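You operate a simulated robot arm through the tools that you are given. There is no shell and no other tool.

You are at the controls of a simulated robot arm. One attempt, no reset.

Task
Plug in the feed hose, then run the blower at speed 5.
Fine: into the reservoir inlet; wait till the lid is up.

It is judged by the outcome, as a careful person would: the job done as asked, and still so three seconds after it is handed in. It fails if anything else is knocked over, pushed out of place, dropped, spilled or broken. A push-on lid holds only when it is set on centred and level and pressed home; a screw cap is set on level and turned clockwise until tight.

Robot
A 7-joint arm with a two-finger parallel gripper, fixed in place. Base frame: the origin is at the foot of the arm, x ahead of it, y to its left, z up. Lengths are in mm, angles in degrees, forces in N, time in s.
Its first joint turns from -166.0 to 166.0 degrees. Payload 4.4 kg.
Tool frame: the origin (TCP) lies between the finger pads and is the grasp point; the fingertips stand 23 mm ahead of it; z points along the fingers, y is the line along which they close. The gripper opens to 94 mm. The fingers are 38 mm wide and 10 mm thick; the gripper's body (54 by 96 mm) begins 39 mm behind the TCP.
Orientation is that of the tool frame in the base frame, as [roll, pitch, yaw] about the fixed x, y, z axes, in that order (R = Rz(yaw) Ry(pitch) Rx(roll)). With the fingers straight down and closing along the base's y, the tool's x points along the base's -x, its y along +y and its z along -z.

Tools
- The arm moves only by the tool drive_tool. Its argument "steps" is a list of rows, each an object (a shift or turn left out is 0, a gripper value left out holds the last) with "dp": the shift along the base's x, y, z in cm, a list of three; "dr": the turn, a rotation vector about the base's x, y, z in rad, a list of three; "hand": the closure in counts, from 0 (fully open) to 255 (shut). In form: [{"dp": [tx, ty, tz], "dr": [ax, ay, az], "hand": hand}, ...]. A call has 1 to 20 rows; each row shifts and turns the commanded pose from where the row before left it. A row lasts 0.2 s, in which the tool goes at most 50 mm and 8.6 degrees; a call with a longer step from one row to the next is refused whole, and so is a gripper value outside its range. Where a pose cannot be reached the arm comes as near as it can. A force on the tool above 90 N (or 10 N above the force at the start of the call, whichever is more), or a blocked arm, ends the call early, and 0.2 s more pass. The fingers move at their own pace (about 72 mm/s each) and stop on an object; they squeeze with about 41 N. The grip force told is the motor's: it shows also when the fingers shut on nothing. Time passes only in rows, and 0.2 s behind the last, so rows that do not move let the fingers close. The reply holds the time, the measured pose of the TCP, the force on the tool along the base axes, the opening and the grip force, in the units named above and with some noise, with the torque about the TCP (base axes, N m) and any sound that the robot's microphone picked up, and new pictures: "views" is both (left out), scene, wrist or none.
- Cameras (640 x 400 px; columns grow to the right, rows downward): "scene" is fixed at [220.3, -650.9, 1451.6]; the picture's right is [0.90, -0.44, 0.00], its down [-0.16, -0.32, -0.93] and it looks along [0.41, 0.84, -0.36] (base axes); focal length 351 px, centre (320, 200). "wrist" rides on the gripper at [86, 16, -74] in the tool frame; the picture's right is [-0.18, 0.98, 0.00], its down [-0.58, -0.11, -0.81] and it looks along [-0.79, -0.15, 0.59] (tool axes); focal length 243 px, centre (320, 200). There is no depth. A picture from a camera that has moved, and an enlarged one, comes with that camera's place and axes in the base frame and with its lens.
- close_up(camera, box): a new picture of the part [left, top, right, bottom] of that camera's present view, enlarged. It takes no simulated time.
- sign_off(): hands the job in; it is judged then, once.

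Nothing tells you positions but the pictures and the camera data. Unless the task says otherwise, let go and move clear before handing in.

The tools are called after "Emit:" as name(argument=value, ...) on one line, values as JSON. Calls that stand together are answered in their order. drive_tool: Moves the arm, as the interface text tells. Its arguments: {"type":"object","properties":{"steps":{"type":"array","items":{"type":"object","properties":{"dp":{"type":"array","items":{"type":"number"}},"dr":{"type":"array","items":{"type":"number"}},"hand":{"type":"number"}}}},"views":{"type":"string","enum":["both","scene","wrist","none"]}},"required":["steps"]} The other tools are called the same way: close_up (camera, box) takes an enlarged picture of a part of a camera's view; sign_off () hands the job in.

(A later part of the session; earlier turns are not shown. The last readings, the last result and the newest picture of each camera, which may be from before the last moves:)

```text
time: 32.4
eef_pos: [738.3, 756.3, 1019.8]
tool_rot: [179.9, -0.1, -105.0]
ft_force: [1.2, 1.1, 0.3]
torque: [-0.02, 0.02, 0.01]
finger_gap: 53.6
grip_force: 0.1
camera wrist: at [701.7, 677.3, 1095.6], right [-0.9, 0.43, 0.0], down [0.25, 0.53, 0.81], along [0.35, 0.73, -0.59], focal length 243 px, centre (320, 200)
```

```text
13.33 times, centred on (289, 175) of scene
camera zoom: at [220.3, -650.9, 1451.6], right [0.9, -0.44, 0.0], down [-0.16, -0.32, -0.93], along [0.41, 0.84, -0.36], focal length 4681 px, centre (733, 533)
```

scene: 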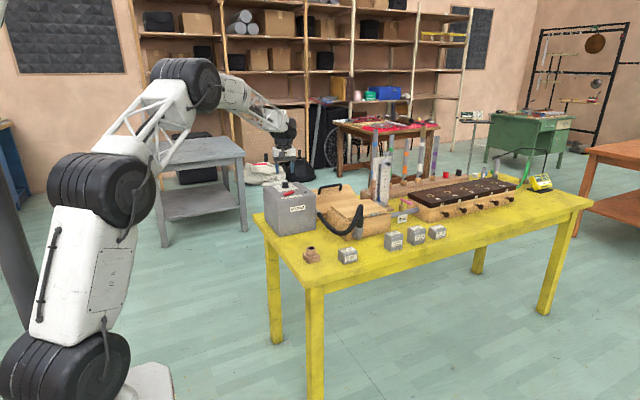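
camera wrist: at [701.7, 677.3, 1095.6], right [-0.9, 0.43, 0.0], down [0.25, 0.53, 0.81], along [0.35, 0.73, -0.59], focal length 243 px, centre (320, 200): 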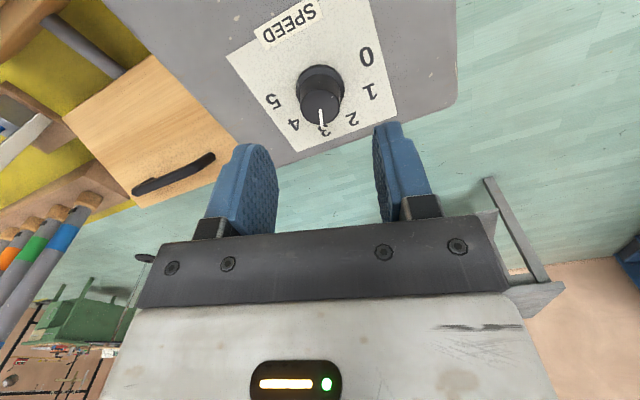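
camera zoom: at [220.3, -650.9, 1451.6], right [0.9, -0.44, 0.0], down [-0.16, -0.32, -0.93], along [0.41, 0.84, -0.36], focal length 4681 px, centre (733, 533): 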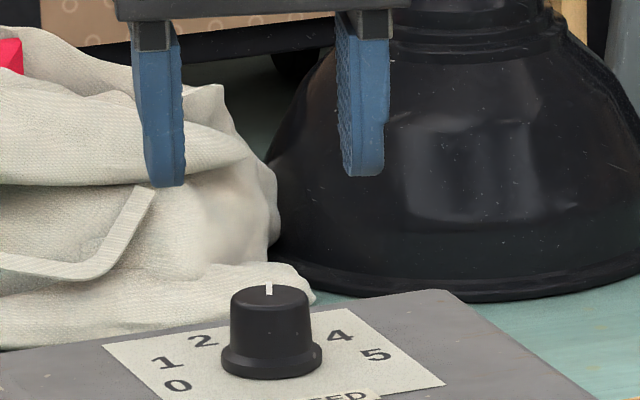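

The knob centre is (738.5, 755), top about z 964. I'll make a 1 mm correction and descend so the pads straddle the cap, stopping above its skirt.

Emit:
drive_tool(steps=[{"dp": [-0.05, -0.12, -1.2], "hand": 120}, {"dp": [0, 0, -1.2]}, {"dp": [0, 0, -1.2]}, {"dp": [0, 0, -0.6]}, {"dp": [0, 0, 0]}])

Emit:
close_up(camera="wrist", box=[220, 90, 420, 215])

Emit:
close_up(camera="scene", box=[270, 165, 310, 190])

```text
time: 33.6
eef_pos: [737.3, 752.6, 978.3]
tool_rot: [180.0, 0.1, -105.0]
ft_force: [-0.4, 0.0, 0.0]
torque: [0.05, -0.01, 0.03]
finger_gap: 49.5
grip_force: 0.1
camera wrist: at [700.7, 674.5, 1054.3], right [-0.9, 0.43, 0.0], down [0.26, 0.53, 0.81], along [0.35, 0.73, -0.59], focal length 243 px, centre (320, 200)
```

scene: 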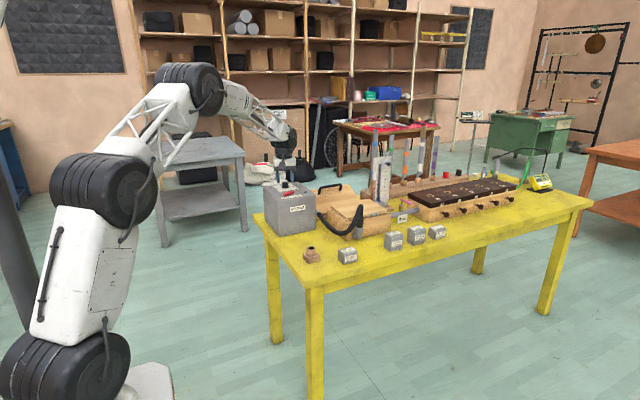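
wrist: 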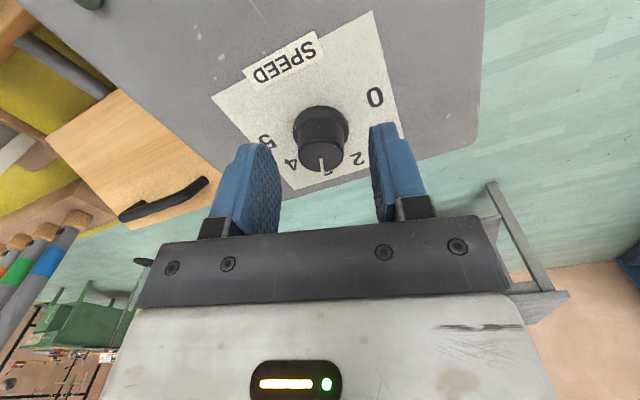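

```text
3.20 times, centred on (320, 152) of wrist
camera zoom: at [700.7, 674.5, 1054.3], right [-0.9, 0.43, 0.0], down [0.26, 0.53, 0.81], along [0.35, 0.73, -0.59], focal length 776 px, centre (320, 352)
```

zoom: 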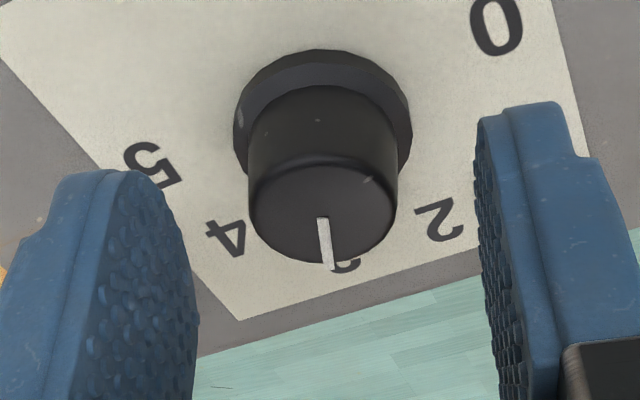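

```text
16.00 times, centred on (290, 178) of scene
camera zoom: at [220.3, -650.9, 1451.6], right [0.9, -0.44, 0.0], down [-0.16, -0.32, -0.93], along [0.41, 0.84, -0.36], focal length 5617 px, centre (800, 560)
```

zoom: 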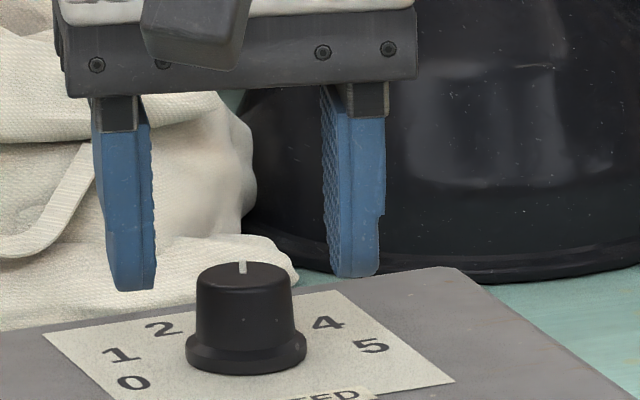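

The pads are centred on the knob to within half a millimetre. I'll lower another 8 mm so they overlap the cap.

Emit:
drive_tool(steps=[{"dp": [0, 0.05, -0.4]}, {"dp": [0, 0, -0.4]}, {"dp": [0, 0, 0]}])

Emit:
close_up(camera="scene", box=[270, 165, 310, 190])

Emit:
close_up(camera="wrist", box=[220, 90, 420, 215])

```text
time: 34.4
eef_pos: [737.8, 754.5, 972.2]
tool_rot: [-179.9, 0.0, -105.1]
ft_force: [0.7, 0.3, 0.7]
torque: [0.01, 0.03, -0.01]
finger_gap: 49.6
grip_force: 0.0
camera wrist: at [700.1, 674.7, 1047.2], right [-0.9, 0.43, 0.0], down [0.25, 0.53, 0.81], along [0.35, 0.73, -0.59], focal length 243 px, centre (320, 200)
```

scene: 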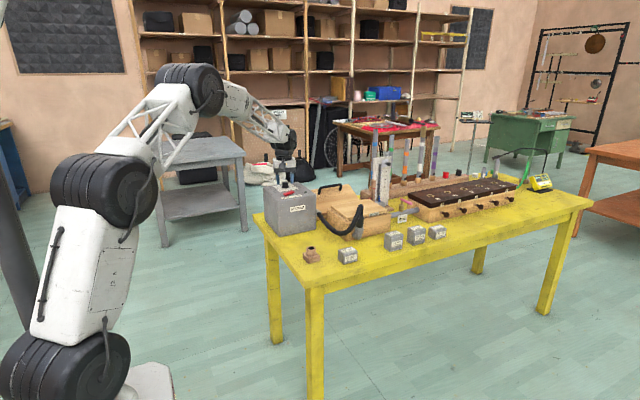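
wrist: 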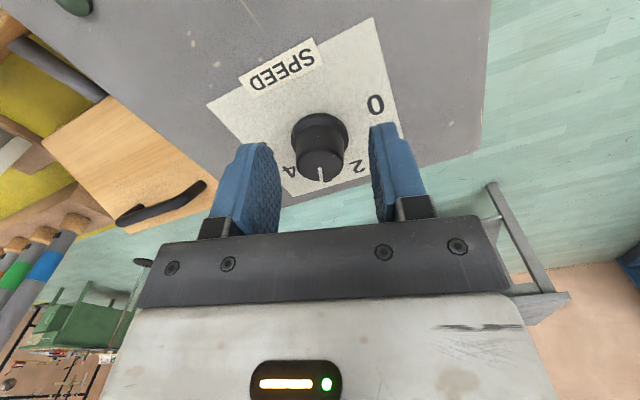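

```text
16.00 times, centred on (290, 178) of scene
camera zoom: at [220.3, -650.9, 1451.6], right [0.9, -0.44, 0.0], down [-0.16, -0.32, -0.93], along [0.41, 0.84, -0.36], focal length 5617 px, centre (800, 560)
```

zoom: 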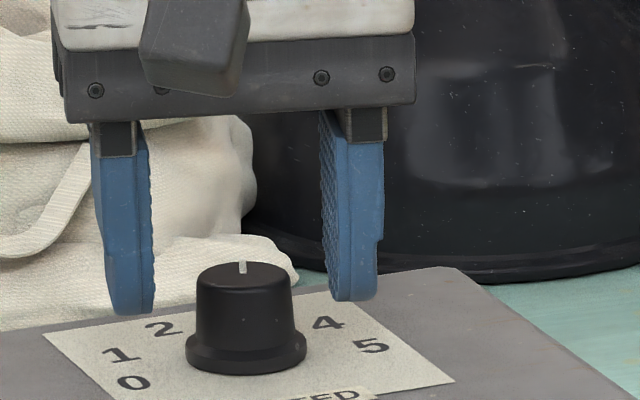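

```text
3.20 times, centred on (320, 152) of wrist
camera zoom: at [700.1, 674.7, 1047.2], right [-0.9, 0.43, 0.0], down [0.25, 0.53, 0.81], along [0.35, 0.73, -0.59], focal length 776 px, centre (320, 352)
```

zoom: 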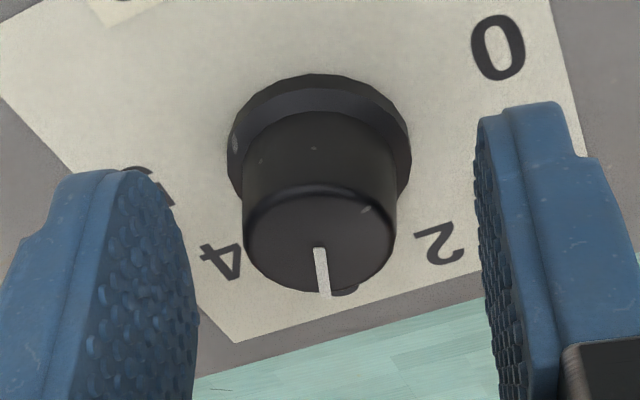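

The pads overlap the cap by about 10 mm. I'll go 3 mm lower and close on the knob.

Emit:
drive_tool(steps=[{"dp": [0, 0.05, -0.3]}, {"dp": [0, 0, 0], "hand": 160}, {"dp": [0, 0, 0], "hand": 255}, {"dp": [0, 0, 0]}, {"dp": [0, 0, 0]}])

Emit:
close_up(camera="wrist", box=[220, 90, 420, 215])

Emit:
close_up(camera="scene", box=[270, 165, 310, 190])

```text
time: 35.6
eef_pos: [737.7, 753.1, 968.6]
tool_rot: [-179.9, 0.1, -105.0]
ft_force: [31.5, -5.1, -1.2]
torque: [0.25, -0.79, -0.24]
finger_gap: 28.1
grip_force: 45.3
camera wrist: at [701.2, 674.0, 1044.0], right [-0.9, 0.43, 0.0], down [0.25, 0.53, 0.81], along [0.35, 0.73, -0.59], focal length 243 px, centre (320, 200)
```

scene: 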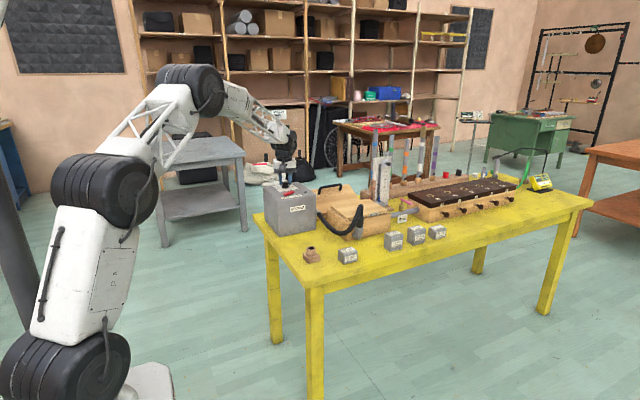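
wrist: 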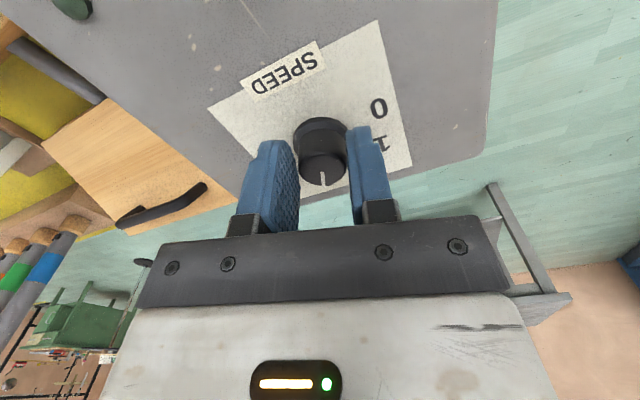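

```text
3.20 times, centred on (320, 152) of wrist
camera zoom: at [701.2, 674.0, 1044.0], right [-0.9, 0.43, 0.0], down [0.25, 0.53, 0.81], along [0.35, 0.73, -0.59], focal length 776 px, centre (320, 352)
```

zoom: 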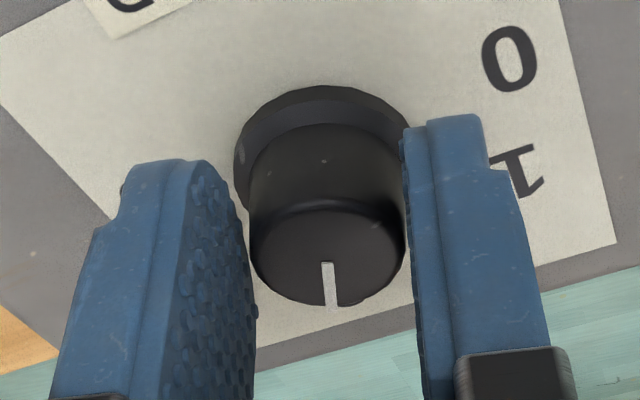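

```text
16.00 times, centred on (290, 178) of scene
camera zoom: at [220.3, -650.9, 1451.6], right [0.9, -0.44, 0.0], down [-0.16, -0.32, -0.93], along [0.41, 0.84, -0.36], focal length 5617 px, centre (800, 560)
```

zoom: 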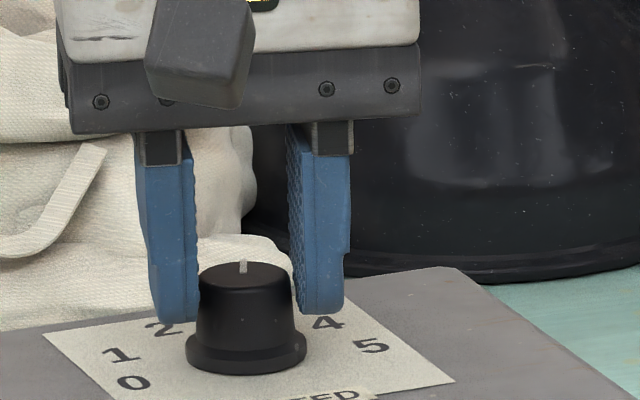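

The knob is gripped; the side force says the tool is about 0.8 mm off in x, so I'll shift +x to relieve it and then turn clockwise by one step (about 40°) first.

Emit:
drive_tool(steps=[{"dp": [0.08, 0, 0]}, {"dp": [0, 0, 0]}, {"dr": [0, 0, -0.14]}, {"dr": [0, 0, -0.14]}, {"dr": [0, 0, -0.14]}, {"dr": [0, 0, -0.14]}, {"dr": [0, 0, -0.14]}, {"dp": [0, 0, 0]}])

Emit:
close_up(camera="wrist", box=[220, 90, 420, 215])

Emit:
close_up(camera="scene", box=[270, 165, 310, 190])

```text
time: 37.4
eef_pos: [737.3, 757.3, 968.7]
tool_rot: [179.9, 0.1, -145.0]
ft_force: [-52.0, 9.8, 13.0]
torque: [0.53, 0.87, 0.18]
finger_gap: 28.3
grip_force: 44.7
camera wrist: at [657.2, 720.9, 1044.1], right [-0.41, 0.91, 0.0], down [0.54, 0.24, 0.81], along [0.74, 0.33, -0.59], focal length 243 px, centre (320, 200)
```

scene: 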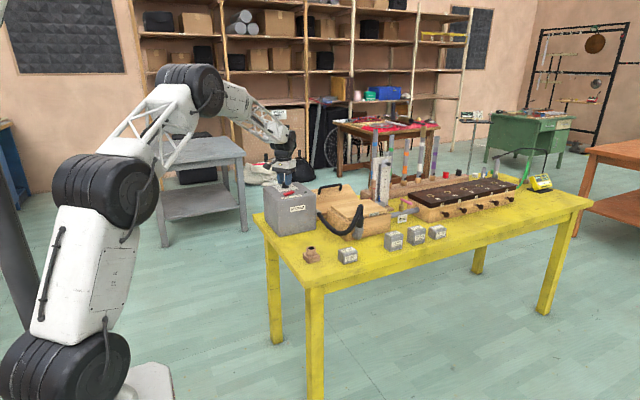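
wrist: 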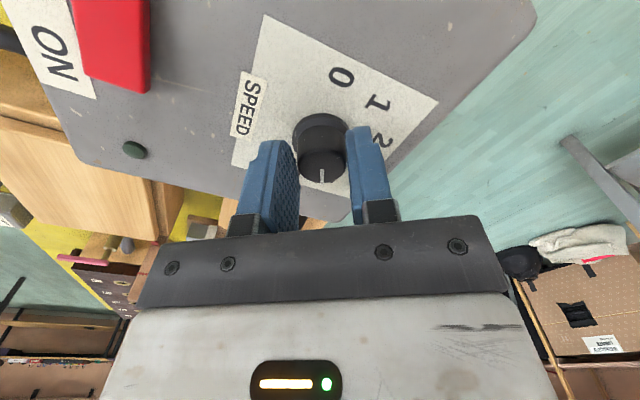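

```text
3.20 times, centred on (320, 152) of wrist
camera zoom: at [657.2, 720.9, 1044.1], right [-0.41, 0.91, 0.0], down [0.54, 0.24, 0.81], along [0.74, 0.33, -0.59], focal length 776 px, centre (320, 352)
```

zoom: 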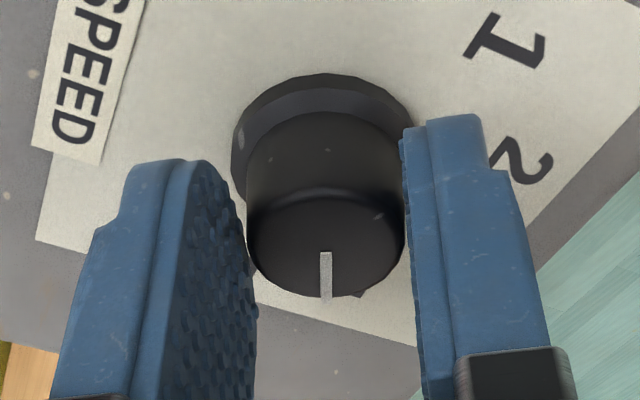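

```text
16.00 times, centred on (290, 178) of scene
camera zoom: at [220.3, -650.9, 1451.6], right [0.9, -0.44, 0.0], down [-0.16, -0.32, -0.93], along [0.41, 0.84, -0.36], focal length 5617 px, centre (800, 560)
```

zoom: 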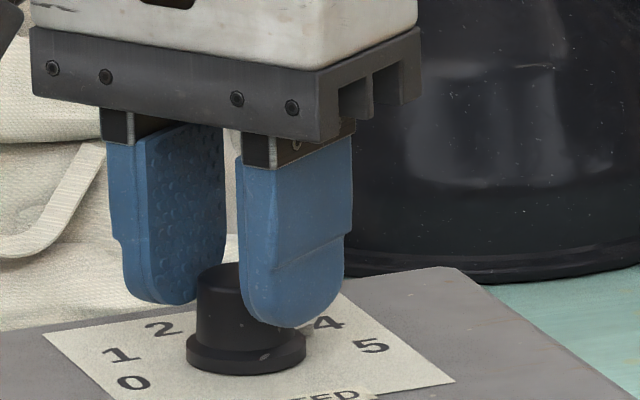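

The knob turned with the gripper to about 4. There's a 50 N side load building up, so I'll ease the TCP toward −x before continuing the turn.

Emit:
drive_tool(steps=[{"dp": [-0.06, 0.01, 0.02]}, {"dp": [-0.06, 0.01, 0.02]}, {"dp": [0, 0, 0]}], views="none")

```text
time: 38.2
eef_pos: [735.6, 757.3, 968.6]
tool_rot: [179.9, 0.1, -145.0]
ft_force: [-15.4, 66.6, 0.0]
torque: [1.05, 0.9, 0.27]
finger_gap: 28.0
grip_force: 44.6
```

The load shifted direction rather than vanishing. I'll pause a moment and re-read before adjusting.

Emit:
drive_tool(steps=[{"dp": [0, 0, 0]}, {"dp": [0, 0, 0]}], views="none")

Emit:
close_up(camera="wrist", box=[220, 90, 420, 215])

Emit:
close_up(camera="scene", box=[255, 165, 335, 215])

```text
time: 38.8
eef_pos: [735.5, 757.5, 969.3]
tool_rot: [180.0, 0.2, -145.1]
ft_force: [-22.3, 75.3, 3.0]
torque: [1.2, 1.19, 0.36]
finger_gap: 27.9
grip_force: 45.1
```

```text
3.20 times, centred on (320, 152) of wrist
camera zoom: at [656.6, 720.4, 1044.2], right [-0.41, 0.91, 0.0], down [0.54, 0.24, 0.81], along [0.74, 0.33, -0.59], focal length 776 px, centre (320, 352)
```

zoom: 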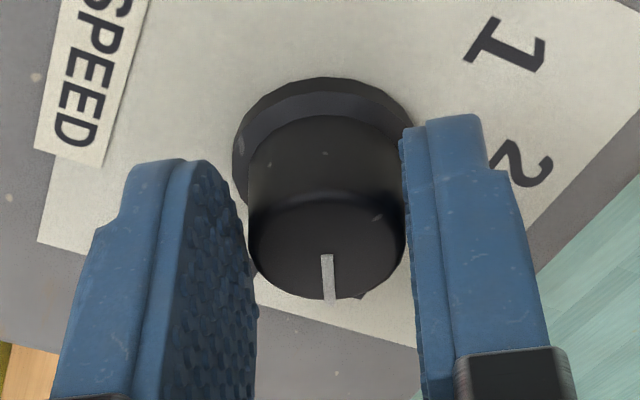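

```text
8.00 times, centred on (295, 190) of scene
camera zoom: at [220.3, -650.9, 1451.6], right [0.9, -0.44, 0.0], down [-0.16, -0.32, -0.93], along [0.41, 0.84, -0.36], focal length 2809 px, centre (520, 280)
```

zoom: 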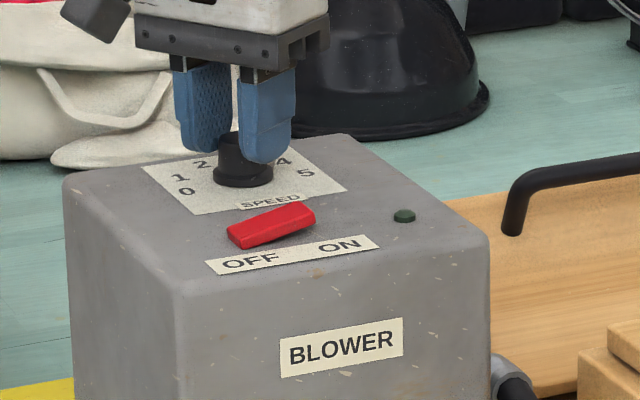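

The blower hasn't moved, but the arm is pushing the knob sideways. I'll open the fingers briefly to shed the load, then re-centre and re-grip for the second half of the turn.

Emit:
drive_tool(steps=[{"dp": [-0.02, 0.08, 0]}, {"dp": [-0.02, 0.08, 0]}, {"dp": [0, 0, 0], "hand": 150}, {"dp": [0, 0, 0]}, {"dp": [0, 0, 0]}], views="none")

Emit:
close_up(camera="wrist", box=[220, 90, 420, 215])

Emit:
close_up(camera="scene", box=[255, 165, 335, 215])

```text
time: 40.0
eef_pos: [735.4, 754.1, 968.7]
tool_rot: [-179.9, 0.0, -145.2]
ft_force: [-0.3, 0.2, 1.0]
torque: [-0.03, -0.01, -0.01]
finger_gap: 38.5
grip_force: 0.0
```

```text
3.20 times, centred on (320, 152) of wrist
camera zoom: at [656.9, 719.3, 1043.4], right [-0.41, 0.91, 0.0], down [0.54, 0.24, 0.81], along [0.74, 0.33, -0.59], focal length 776 px, centre (320, 352)
```

zoom: 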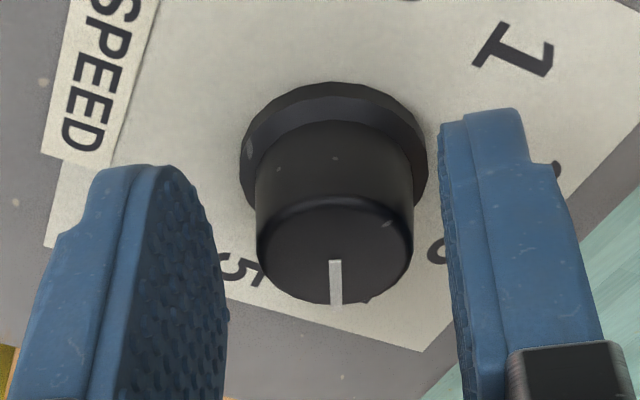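

```text
8.00 times, centred on (295, 190) of scene
camera zoom: at [220.3, -650.9, 1451.6], right [0.9, -0.44, 0.0], down [-0.16, -0.32, -0.93], along [0.41, 0.84, -0.36], focal length 2809 px, centre (520, 280)
```

zoom: 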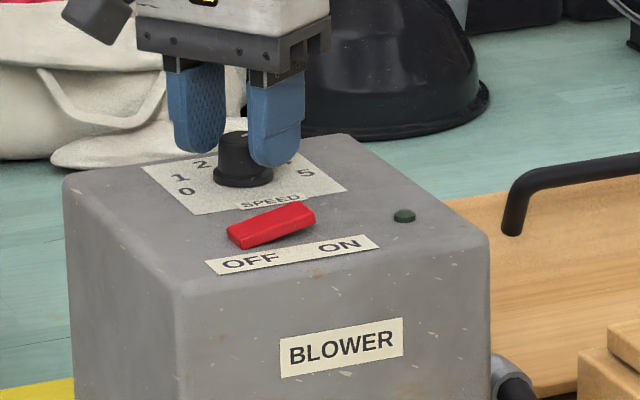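

Comparing two heights triangulates the knob centre to (741, 759.5) with its top at z≈956, so I was gripping about 6 mm off its axis. I'll re-centre, drop 3 mm and re-grip; the dial now reads about 4.

Emit:
drive_tool(steps=[{"dp": [0.22, 0.21, 0]}, {"dp": [0.21, 0.21, -0.15]}, {"dp": [0, 0, -0.15]}, {"dp": [0, 0, 0]}], views="none")

Emit:
close_up(camera="wrist", box=[220, 90, 420, 215])

Emit:
close_up(camera="scene", box=[270, 165, 310, 190])

```text
time: 41.0
eef_pos: [739.4, 759.9, 966.4]
tool_rot: [179.9, 0.0, -145.2]
ft_force: [0.0, -0.7, 0.5]
torque: [0.03, 0.01, -0.01]
finger_gap: 38.7
grip_force: 0.0
```

```text
3.20 times, centred on (320, 152) of wrist
camera zoom: at [660.8, 724.1, 1041.1], right [-0.41, 0.91, 0.0], down [0.54, 0.24, 0.81], along [0.74, 0.33, -0.59], focal length 776 px, centre (320, 352)
```

zoom: 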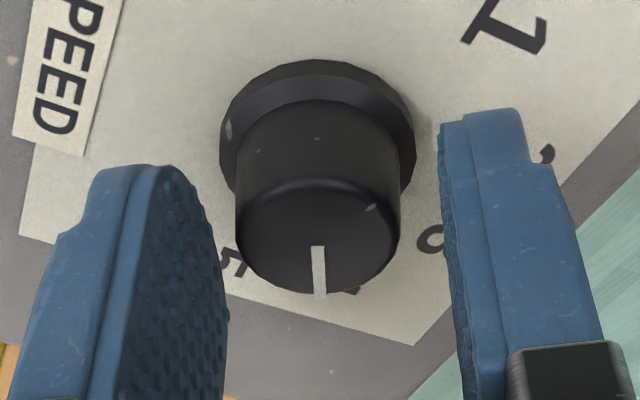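

```text
16.00 times, centred on (290, 178) of scene
camera zoom: at [220.3, -650.9, 1451.6], right [0.9, -0.44, 0.0], down [-0.16, -0.32, -0.93], along [0.41, 0.84, -0.36], focal length 5617 px, centre (800, 560)
```

zoom: 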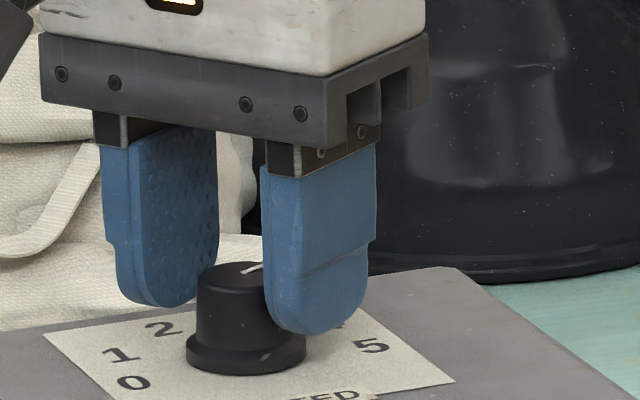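

I overshot slightly in y; a 1.3 mm correction puts the tool on the knob axis. Then I'll grip again.

Emit:
drive_tool(steps=[{"dp": [0.08, -0.11, 0]}, {"dp": [0, 0, 0]}, {"dp": [0, 0, 0], "hand": 255}, {"dp": [0, 0, 0]}, {"dp": [0, 0, 0]}], views="none")

Emit:
close_up(camera="wrist", box=[220, 90, 420, 215])

```text
time: 42.2
eef_pos: [740.0, 759.2, 965.8]
tool_rot: [179.9, 0.1, -145.0]
ft_force: [-8.6, 24.6, -2.1]
torque: [0.73, 0.1, 0.0]
finger_gap: 28.8
grip_force: 44.4
```

```text
3.20 times, centred on (320, 152) of wrist
camera zoom: at [661.1, 723.7, 1041.4], right [-0.41, 0.91, 0.0], down [0.54, 0.24, 0.81], along [0.73, 0.33, -0.59], focal length 776 px, centre (320, 352)
```

zoom: 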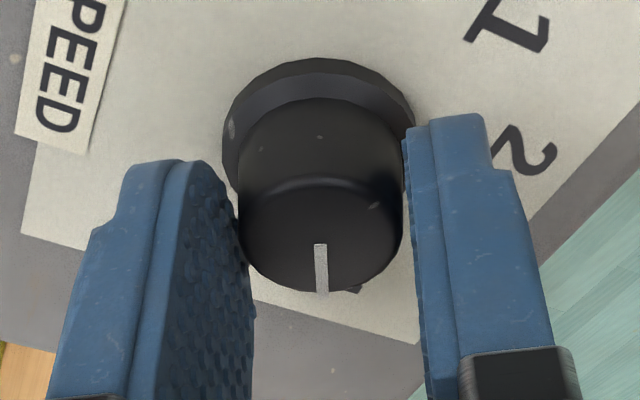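

Side load is 25 N; I'll ease 0.6 mm along the closing direction and then turn clockwise in steps.

Emit:
drive_tool(steps=[{"dp": [-0.03, 0.05, 0]}, {"dp": [0, 0, 0]}, {"dr": [0, 0, -0.12]}, {"dr": [0, 0, -0.12]}, {"dr": [0, 0, -0.12]}, {"dp": [0, 0, 0]}], views="none")

Emit:
close_up(camera="wrist", box=[220, 90, 420, 215])

```text
time: 43.6
eef_pos: [740.0, 760.3, 966.4]
tool_rot: [-179.9, 0.0, -165.7]
ft_force: [-41.6, 3.8, 9.8]
torque: [0.07, 0.88, 0.0]
finger_gap: 29.2
grip_force: 45.1
```

```text
3.20 times, centred on (320, 152) of wrist
camera zoom: at [653.7, 754.5, 1041.5], right [-0.06, 1.0, 0.0], down [0.59, 0.04, 0.81], along [0.8, 0.05, -0.59], focal length 776 px, centre (320, 352)
```

zoom: 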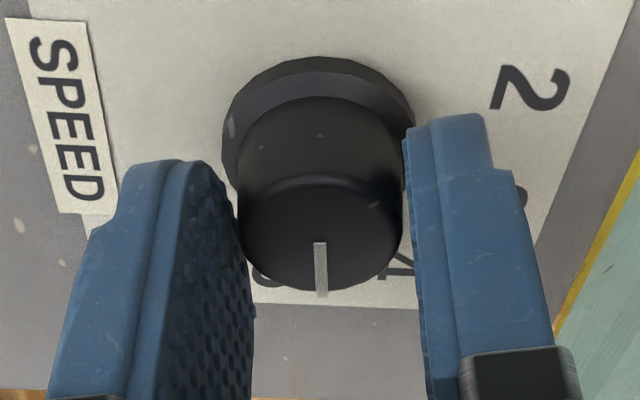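

The pointer is now at about 4.6. I'll relieve the −x load and turn the last 15° or so.

Emit:
drive_tool(steps=[{"dp": [-0.09, 0.01, 0]}, {"dp": [0, 0, 0]}, {"dr": [0, 0, -0.13]}, {"dr": [0, 0, -0.13]}, {"dp": [0, 0, 0]}], views="none")

Emit:
close_up(camera="wrist", box=[220, 90, 420, 215])

Emit:
close_up(camera="scene", box=[255, 165, 335, 215])

```text
time: 44.8
eef_pos: [740.2, 758.4, 966.0]
tool_rot: [180.0, 0.1, 179.3]
ft_force: [-36.3, -24.4, 17.2]
torque: [-0.64, 0.62, 0.04]
finger_gap: 29.1
grip_force: 44.3
```

```text
3.20 times, centred on (320, 152) of wrist
camera zoom: at [655.3, 777.4, 1041.4], right [0.2, 0.98, 0.0], down [0.58, -0.12, 0.81], along [0.79, -0.16, -0.59], focal length 776 px, centre (320, 352)
```

zoom: 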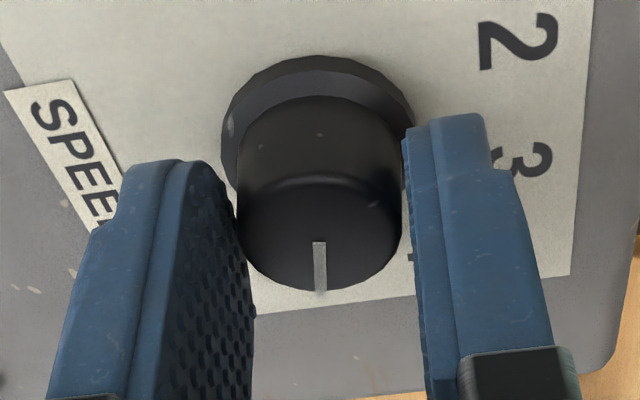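

```text
8.00 times, centred on (295, 190) of scene
camera zoom: at [220.3, -650.9, 1451.6], right [0.9, -0.44, 0.0], down [-0.16, -0.32, -0.93], along [0.41, 0.84, -0.36], focal length 2809 px, centre (520, 280)
```

zoom: 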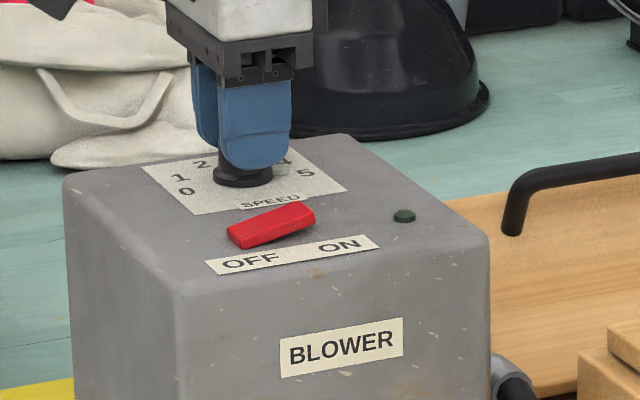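

The pointer now lines up with about −10°, which is 5. I'll open the fingers, rise a little and verify the reading.

Emit:
drive_tool(steps=[{"dp": [-0.05, -0.03, 0]}, {"dp": [0, 0, 0], "hand": 150}, {"dp": [0, 0, 0], "hand": 120}, {"dp": [0, 0, 1.5]}, {"dp": [0, 0, 2.5]}, {"dp": [0, 0, 3.0]}, {"dp": [0, 0, 0]}])

Emit:
close_up(camera="wrist", box=[220, 20, 420, 145])

Emit:
close_up(camera="scene", box=[265, 165, 313, 195])

```text
time: 46.4
eef_pos: [740.4, 759.0, 1036.9]
tool_rot: [179.9, 0.0, 179.4]
ft_force: [-0.1, 0.7, 0.7]
torque: [0.02, 0.02, 0.0]
finger_gap: 49.8
grip_force: 0.0
camera wrist: at [655.4, 775.7, 1111.2], right [0.19, 0.98, 0.0], down [0.58, -0.11, 0.81], along [0.79, -0.16, -0.59], focal length 243 px, centre (320, 200)
```

scene: 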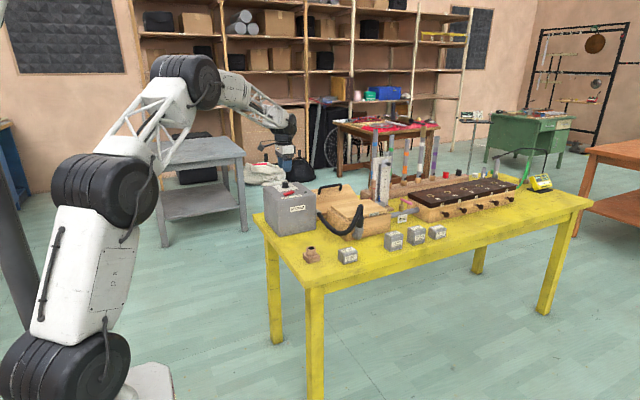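
wrist: 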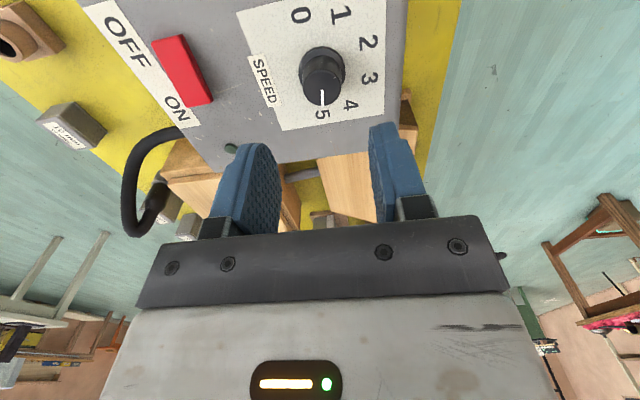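

```text
3.20 times, centred on (320, 82) of wrist
camera zoom: at [655.4, 775.7, 1111.2], right [0.19, 0.98, 0.0], down [0.58, -0.11, 0.81], along [0.79, -0.16, -0.59], focal length 776 px, centre (320, 576)
```

zoom: 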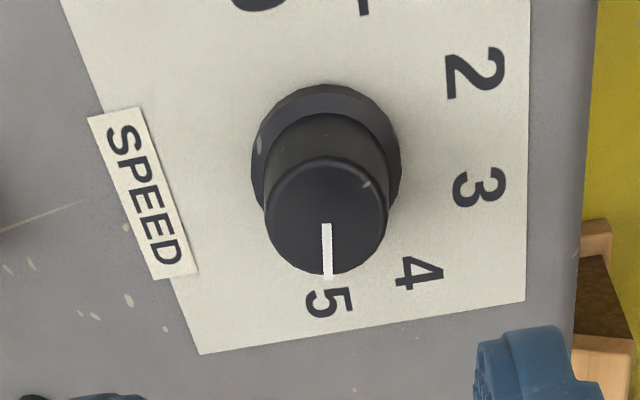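

```text
13.33 times, centred on (289, 180) of scene
camera zoom: at [220.3, -650.9, 1451.6], right [0.9, -0.44, 0.0], down [-0.16, -0.32, -0.93], along [0.41, 0.84, -0.36], focal length 4681 px, centre (733, 467)
```

zoom: 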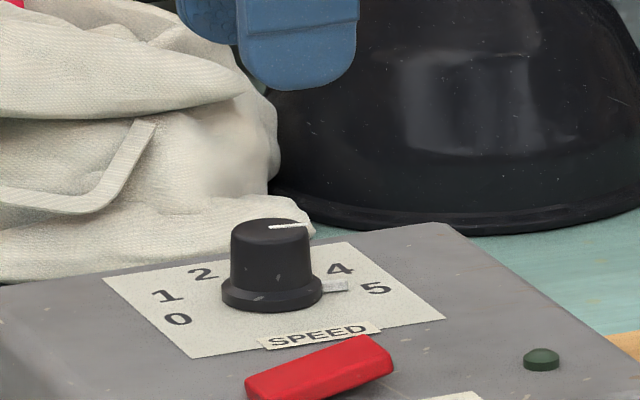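

The dial reads 5 (pointer at −9°, numeral 5 at −9.5°). Next is the rocker: I'll look closely at it from here.

Emit:
close_up(camera="wrist", box=[110, 15, 250, 125])

Emit:
close_up(camera="scene", box=[275, 178, 307, 203])

```text
3.64 times, centred on (180, 70) of wrist
camera zoom: at [655.4, 775.7, 1111.2], right [0.19, 0.98, 0.0], down [0.58, -0.11, 0.81], along [0.79, -0.16, -0.59], focal length 882 px, centre (829, 673)
```

zoom: 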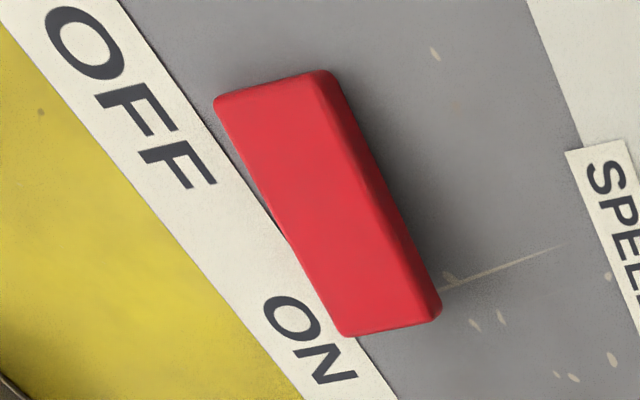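

```text
16.00 times, centred on (291, 190) of scene
camera zoom: at [220.3, -650.9, 1451.6], right [0.9, -0.44, 0.0], down [-0.16, -0.32, -0.93], along [0.41, 0.84, -0.36], focal length 5617 px, centre (784, 352)
```

zoom: 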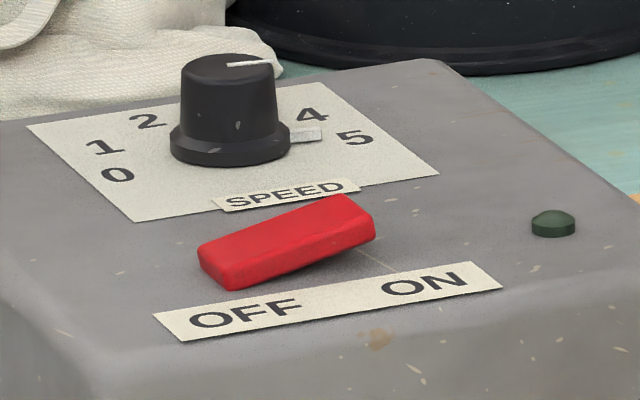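

The rocker's ON end (at about (739, 667), z≈948) is raised, so the blower is still off. I'll shut the fingers and move over the ON half, keeping above everything.

Emit:
drive_tool(steps=[{"dp": [-0.2, -3.0, 0], "hand": 255}, {"dp": [-0.2, -3.0, 0]}, {"dp": [-0.2, -3.1, -1.0]}, {"dp": [0, 0, -2.0]}, {"dp": [0, 0, 0]}])

Emit:
close_up(camera="scene", box=[270, 170, 318, 200])

Emit:
close_up(camera="wrist", box=[220, 60, 420, 185])

```text
time: 47.6
eef_pos: [732.0, 667.9, 1004.9]
tool_rot: [-180.0, -0.1, 179.3]
ft_force: [-0.2, 0.6, -0.5]
torque: [-0.01, 0.01, -0.01]
finger_gap: 0.0
grip_force: 41.0
camera wrist: at [647.6, 685.4, 1080.5], right [0.19, 0.98, 0.0], down [0.58, -0.11, 0.81], along [0.79, -0.16, -0.59], focal length 243 px, centre (320, 200)
```

scene: 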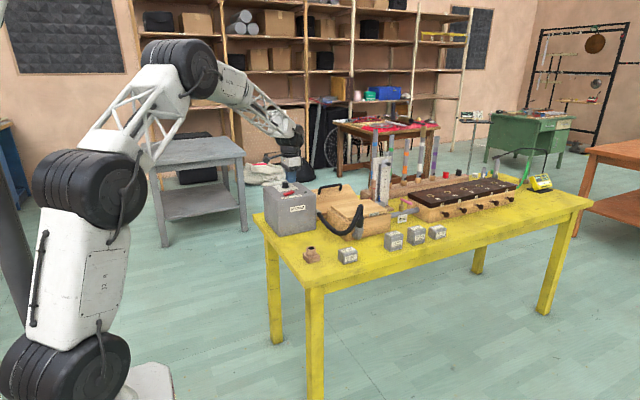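
wrist: 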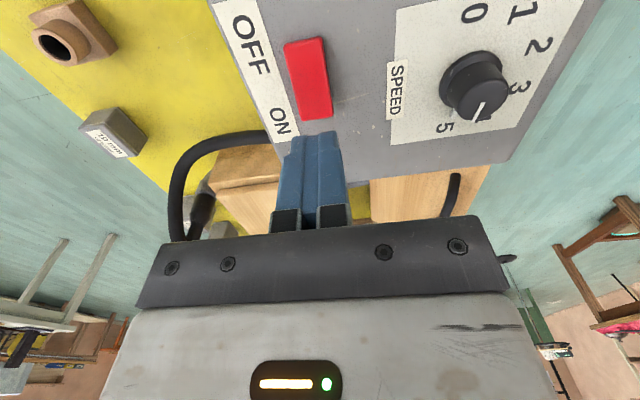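

```text
13.33 times, centred on (294, 185) of scene
camera zoom: at [220.3, -650.9, 1451.6], right [0.9, -0.44, 0.0], down [-0.16, -0.32, -0.93], along [0.41, 0.84, -0.36], focal length 4681 px, centre (667, 400)
```

zoom: 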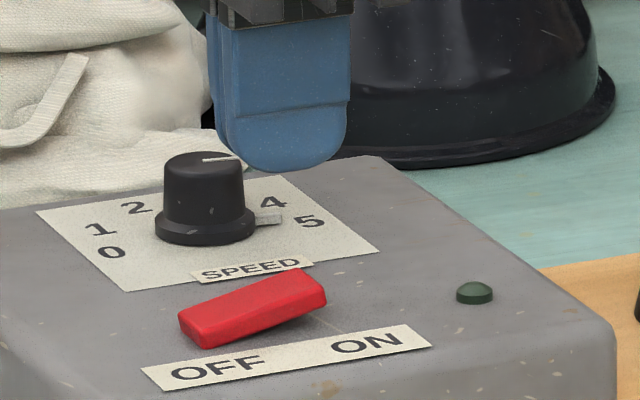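

```text
3.20 times, centred on (320, 122) of wrist
camera zoom: at [647.6, 685.4, 1080.5], right [0.19, 0.98, 0.0], down [0.58, -0.11, 0.81], along [0.79, -0.16, -0.59], focal length 776 px, centre (320, 448)
```

zoom: 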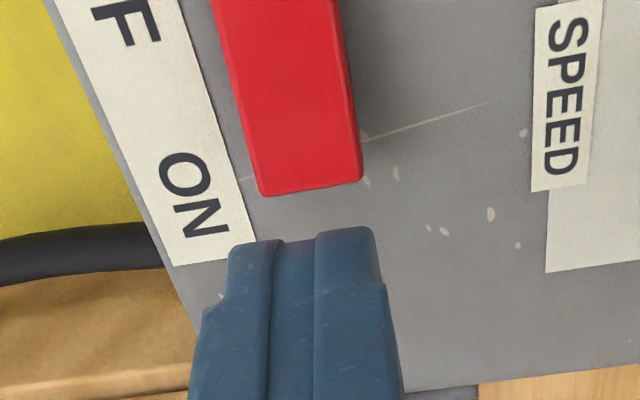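

Triangulating again puts the rocker's ON-end edge at (743, 665, 943). I'll shift over its ON half at about (735.5, 665) and descend to just above it.

Emit:
drive_tool(steps=[{"dp": [0.2, -0.33, -1.2]}, {"dp": [0, 0, -1.2]}, {"dp": [0, 0, -1.0]}, {"dp": [0, 0, 0]}])

Emit:
close_up(camera="scene", box=[270, 175, 318, 205])

Emit:
close_up(camera="wrist", box=[220, 60, 420, 185])

```text
time: 48.6
eef_pos: [735.7, 665.5, 972.0]
tool_rot: [180.0, 0.0, 179.5]
ft_force: [0.1, 0.2, 0.9]
torque: [-0.02, -0.02, 0.01]
finger_gap: 0.2
grip_force: 41.3
camera wrist: at [650.2, 682.2, 1046.7], right [0.19, 0.98, 0.0], down [0.58, -0.11, 0.81], along [0.79, -0.16, -0.59], focal length 243 px, centre (320, 200)
```

scene: 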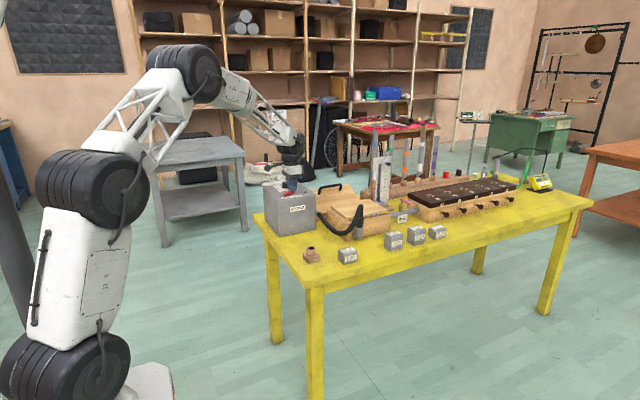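
wrist: 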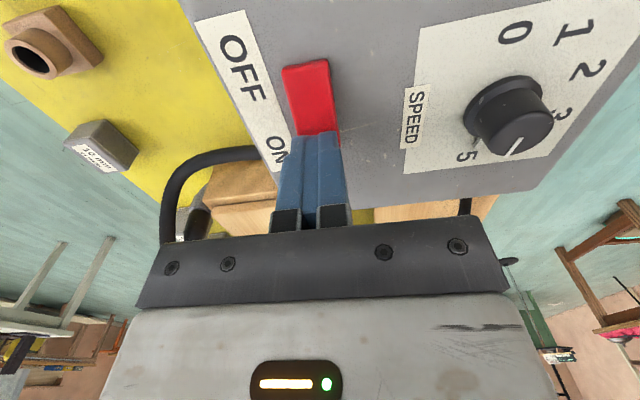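

```text
13.33 times, centred on (294, 190) of scene
camera zoom: at [220.3, -650.9, 1451.6], right [0.9, -0.44, 0.0], down [-0.16, -0.32, -0.93], along [0.41, 0.84, -0.36], focal length 4681 px, centre (667, 333)
```

zoom: 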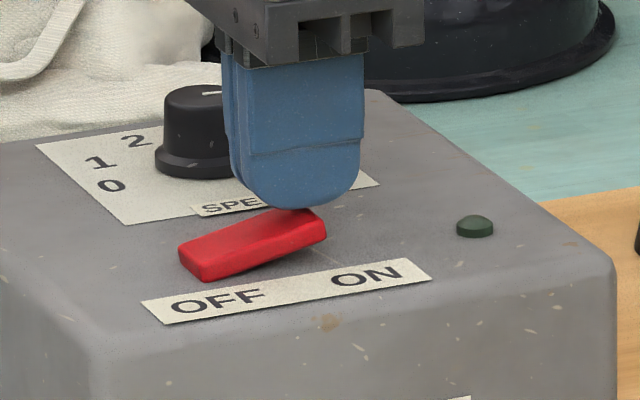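

```text
3.20 times, centred on (320, 122) of wrist
camera zoom: at [650.2, 682.2, 1046.7], right [0.19, 0.98, 0.0], down [0.58, -0.11, 0.81], along [0.79, -0.16, -0.59], focal length 776 px, centre (320, 448)
```

zoom: 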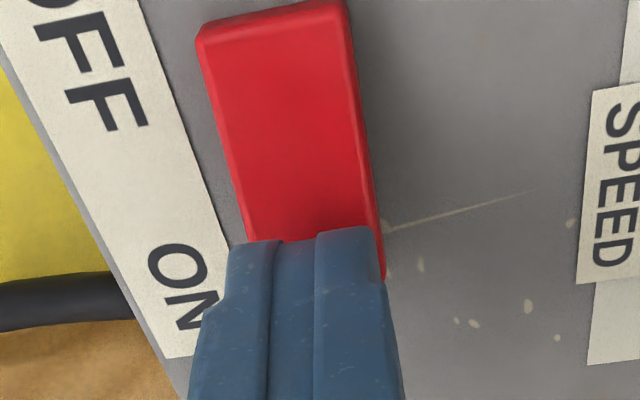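

The closed fingertips are right over the ON half, a few millimetres above. I'll press down in small steps and listen for the click.

Emit:
drive_tool(steps=[{"dp": [0, 0, -0.25]}, {"dp": [0, 0, -0.25]}, {"dp": [0, 0, -0.2]}, {"dp": [0, 0, 0]}])

Emit:
close_up(camera="scene", box=[270, 175, 318, 205])

```text
time: 49.6
eef_pos: [734.0, 665.6, 964.3]
tool_rot: [-180.0, -0.1, 179.4]
ft_force: [0.3, -0.3, 0.4]
torque: [-0.03, 0.0, -0.02]
finger_gap: 0.0
grip_force: 40.9
camera wrist: at [649.3, 683.4, 1039.9], right [0.19, 0.98, 0.0], down [0.58, -0.11, 0.81], along [0.79, -0.16, -0.59], focal length 243 px, centre (320, 200)
```

scene: 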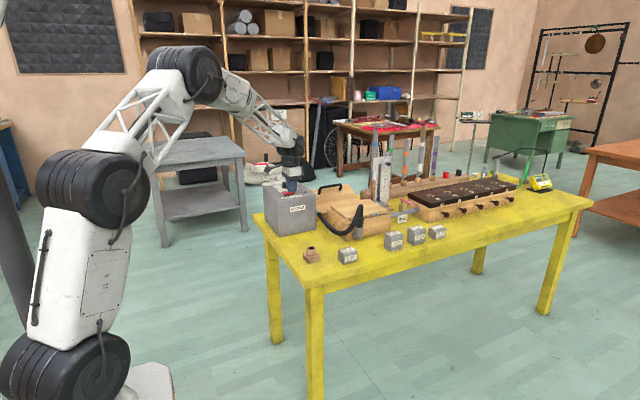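
wrist: 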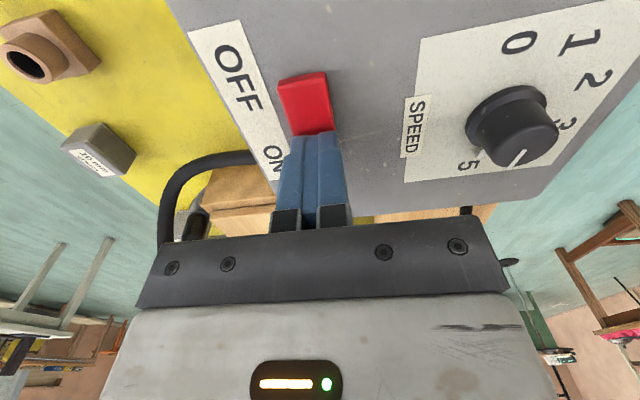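

```text
13.33 times, centred on (294, 190) of scene
camera zoom: at [220.3, -650.9, 1451.6], right [0.9, -0.44, 0.0], down [-0.16, -0.32, -0.93], along [0.41, 0.84, -0.36], focal length 4681 px, centre (667, 333)
```

zoom: 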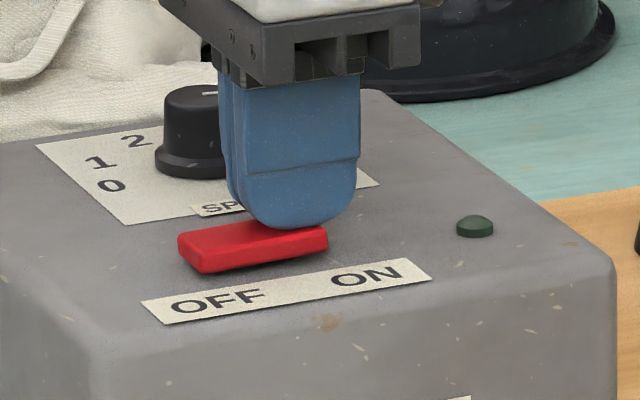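

The rocker is tipping and is now about level. Continue pressing a few more millimetres.

Emit:
drive_tool(steps=[{"dp": [0.1, 0, -0.2]}, {"dp": [0, 0, -0.2]}, {"dp": [0, 0, 0]}])

Emit:
close_up(camera="scene", box=[270, 175, 318, 205])

```text
time: 50.4
eef_pos: [736.4, 666.5, 963.9]
tool_rot: [179.9, 0.1, 179.4]
ft_force: [-17.6, -4.1, 44.1]
torque: [-0.14, 1.19, 0.05]
finger_gap: 0.3
grip_force: 41.2
camera wrist: at [650.8, 683.7, 1039.1], right [0.19, 0.98, 0.0], down [0.58, -0.12, 0.81], along [0.79, -0.16, -0.59], focal length 243 px, centre (320, 200)
```

scene: 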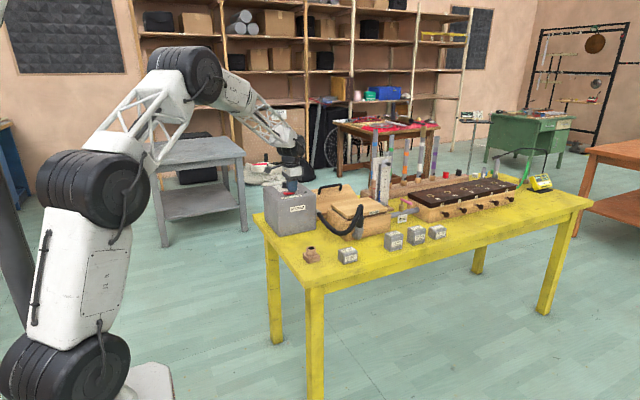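
wrist: 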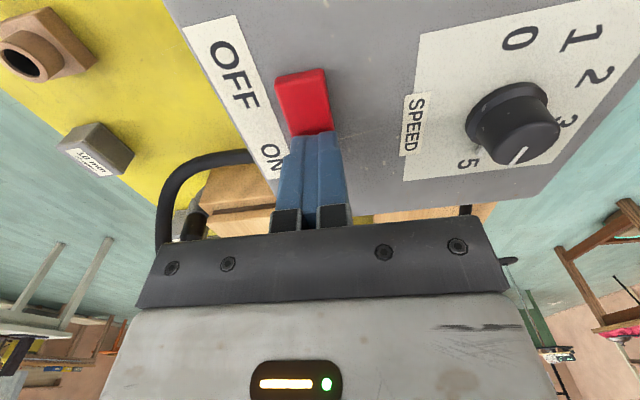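

```text
13.33 times, centred on (294, 190) of scene
camera zoom: at [220.3, -650.9, 1451.6], right [0.9, -0.44, 0.0], down [-0.16, -0.32, -0.93], along [0.41, 0.84, -0.36], focal length 4681 px, centre (667, 333)
```

zoom: 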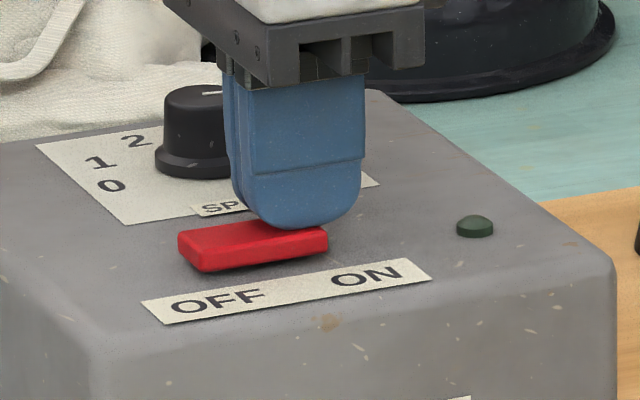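

The torque shows the flat tip's −x edge is bearing on the rocker past its pivot, so I'm blocked at level. I'll lift, shift 14 mm toward +x so only the ON half is pressed, and push again.

Emit:
drive_tool(steps=[{"dp": [0, 0, 0.6]}, {"dp": [0, 0, 0.6]}, {"dp": [0.7, -0.1, 0]}, {"dp": [0.7, 0, 0]}, {"dp": [0, 0, -0.3]}, {"dp": [0, 0, -0.3]}, {"dp": [0, 0, -0.3]}, {"dp": [0, 0, 0]}])

Emit:
close_up(camera="scene", box=[270, 175, 318, 205])

```text
time: 52.2
eef_pos: [749.4, 664.5, 963.2]
tool_rot: [-179.9, 0.1, 179.5]
ft_force: [-0.4, 0.1, 0.0]
torque: [-0.01, 0.03, -0.01]
finger_gap: 0.0
grip_force: 41.0
camera wrist: at [664.4, 681.8, 1038.3], right [0.19, 0.98, 0.0], down [0.58, -0.11, 0.81], along [0.79, -0.16, -0.59], focal length 243 px, centre (320, 200)
```

scene: 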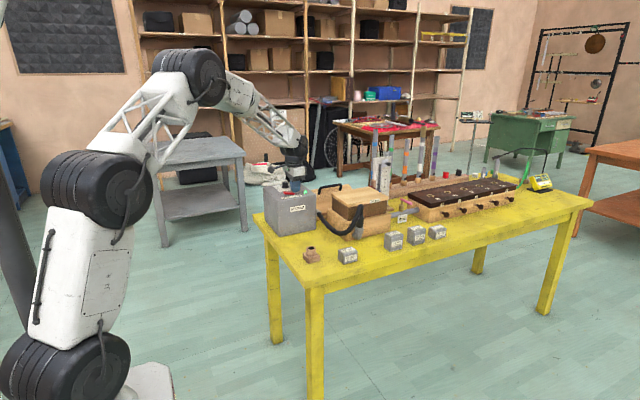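
wrist: 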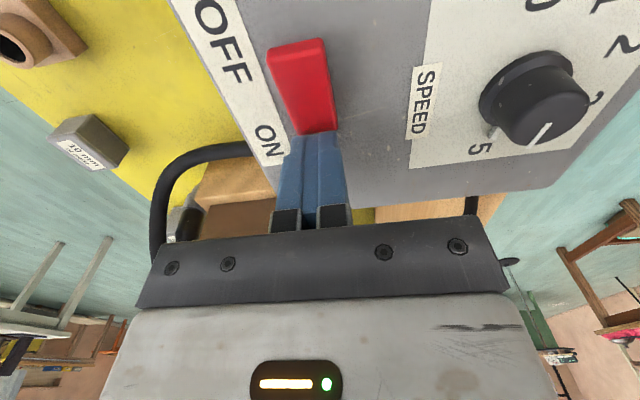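

```text
13.33 times, centred on (294, 190) of scene
camera zoom: at [220.3, -650.9, 1451.6], right [0.9, -0.44, 0.0], down [-0.16, -0.32, -0.93], along [0.41, 0.84, -0.36], focal length 4681 px, centre (667, 333)
```

zoom: 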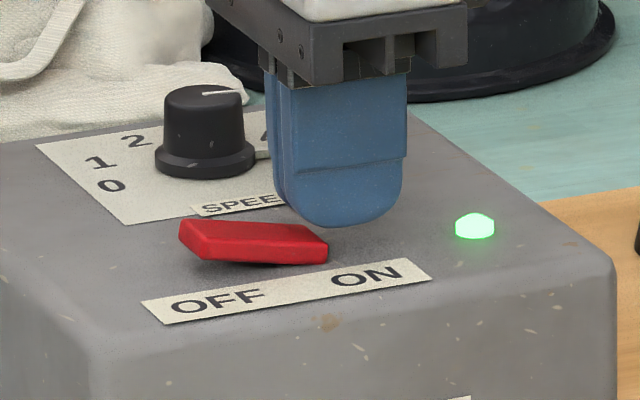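

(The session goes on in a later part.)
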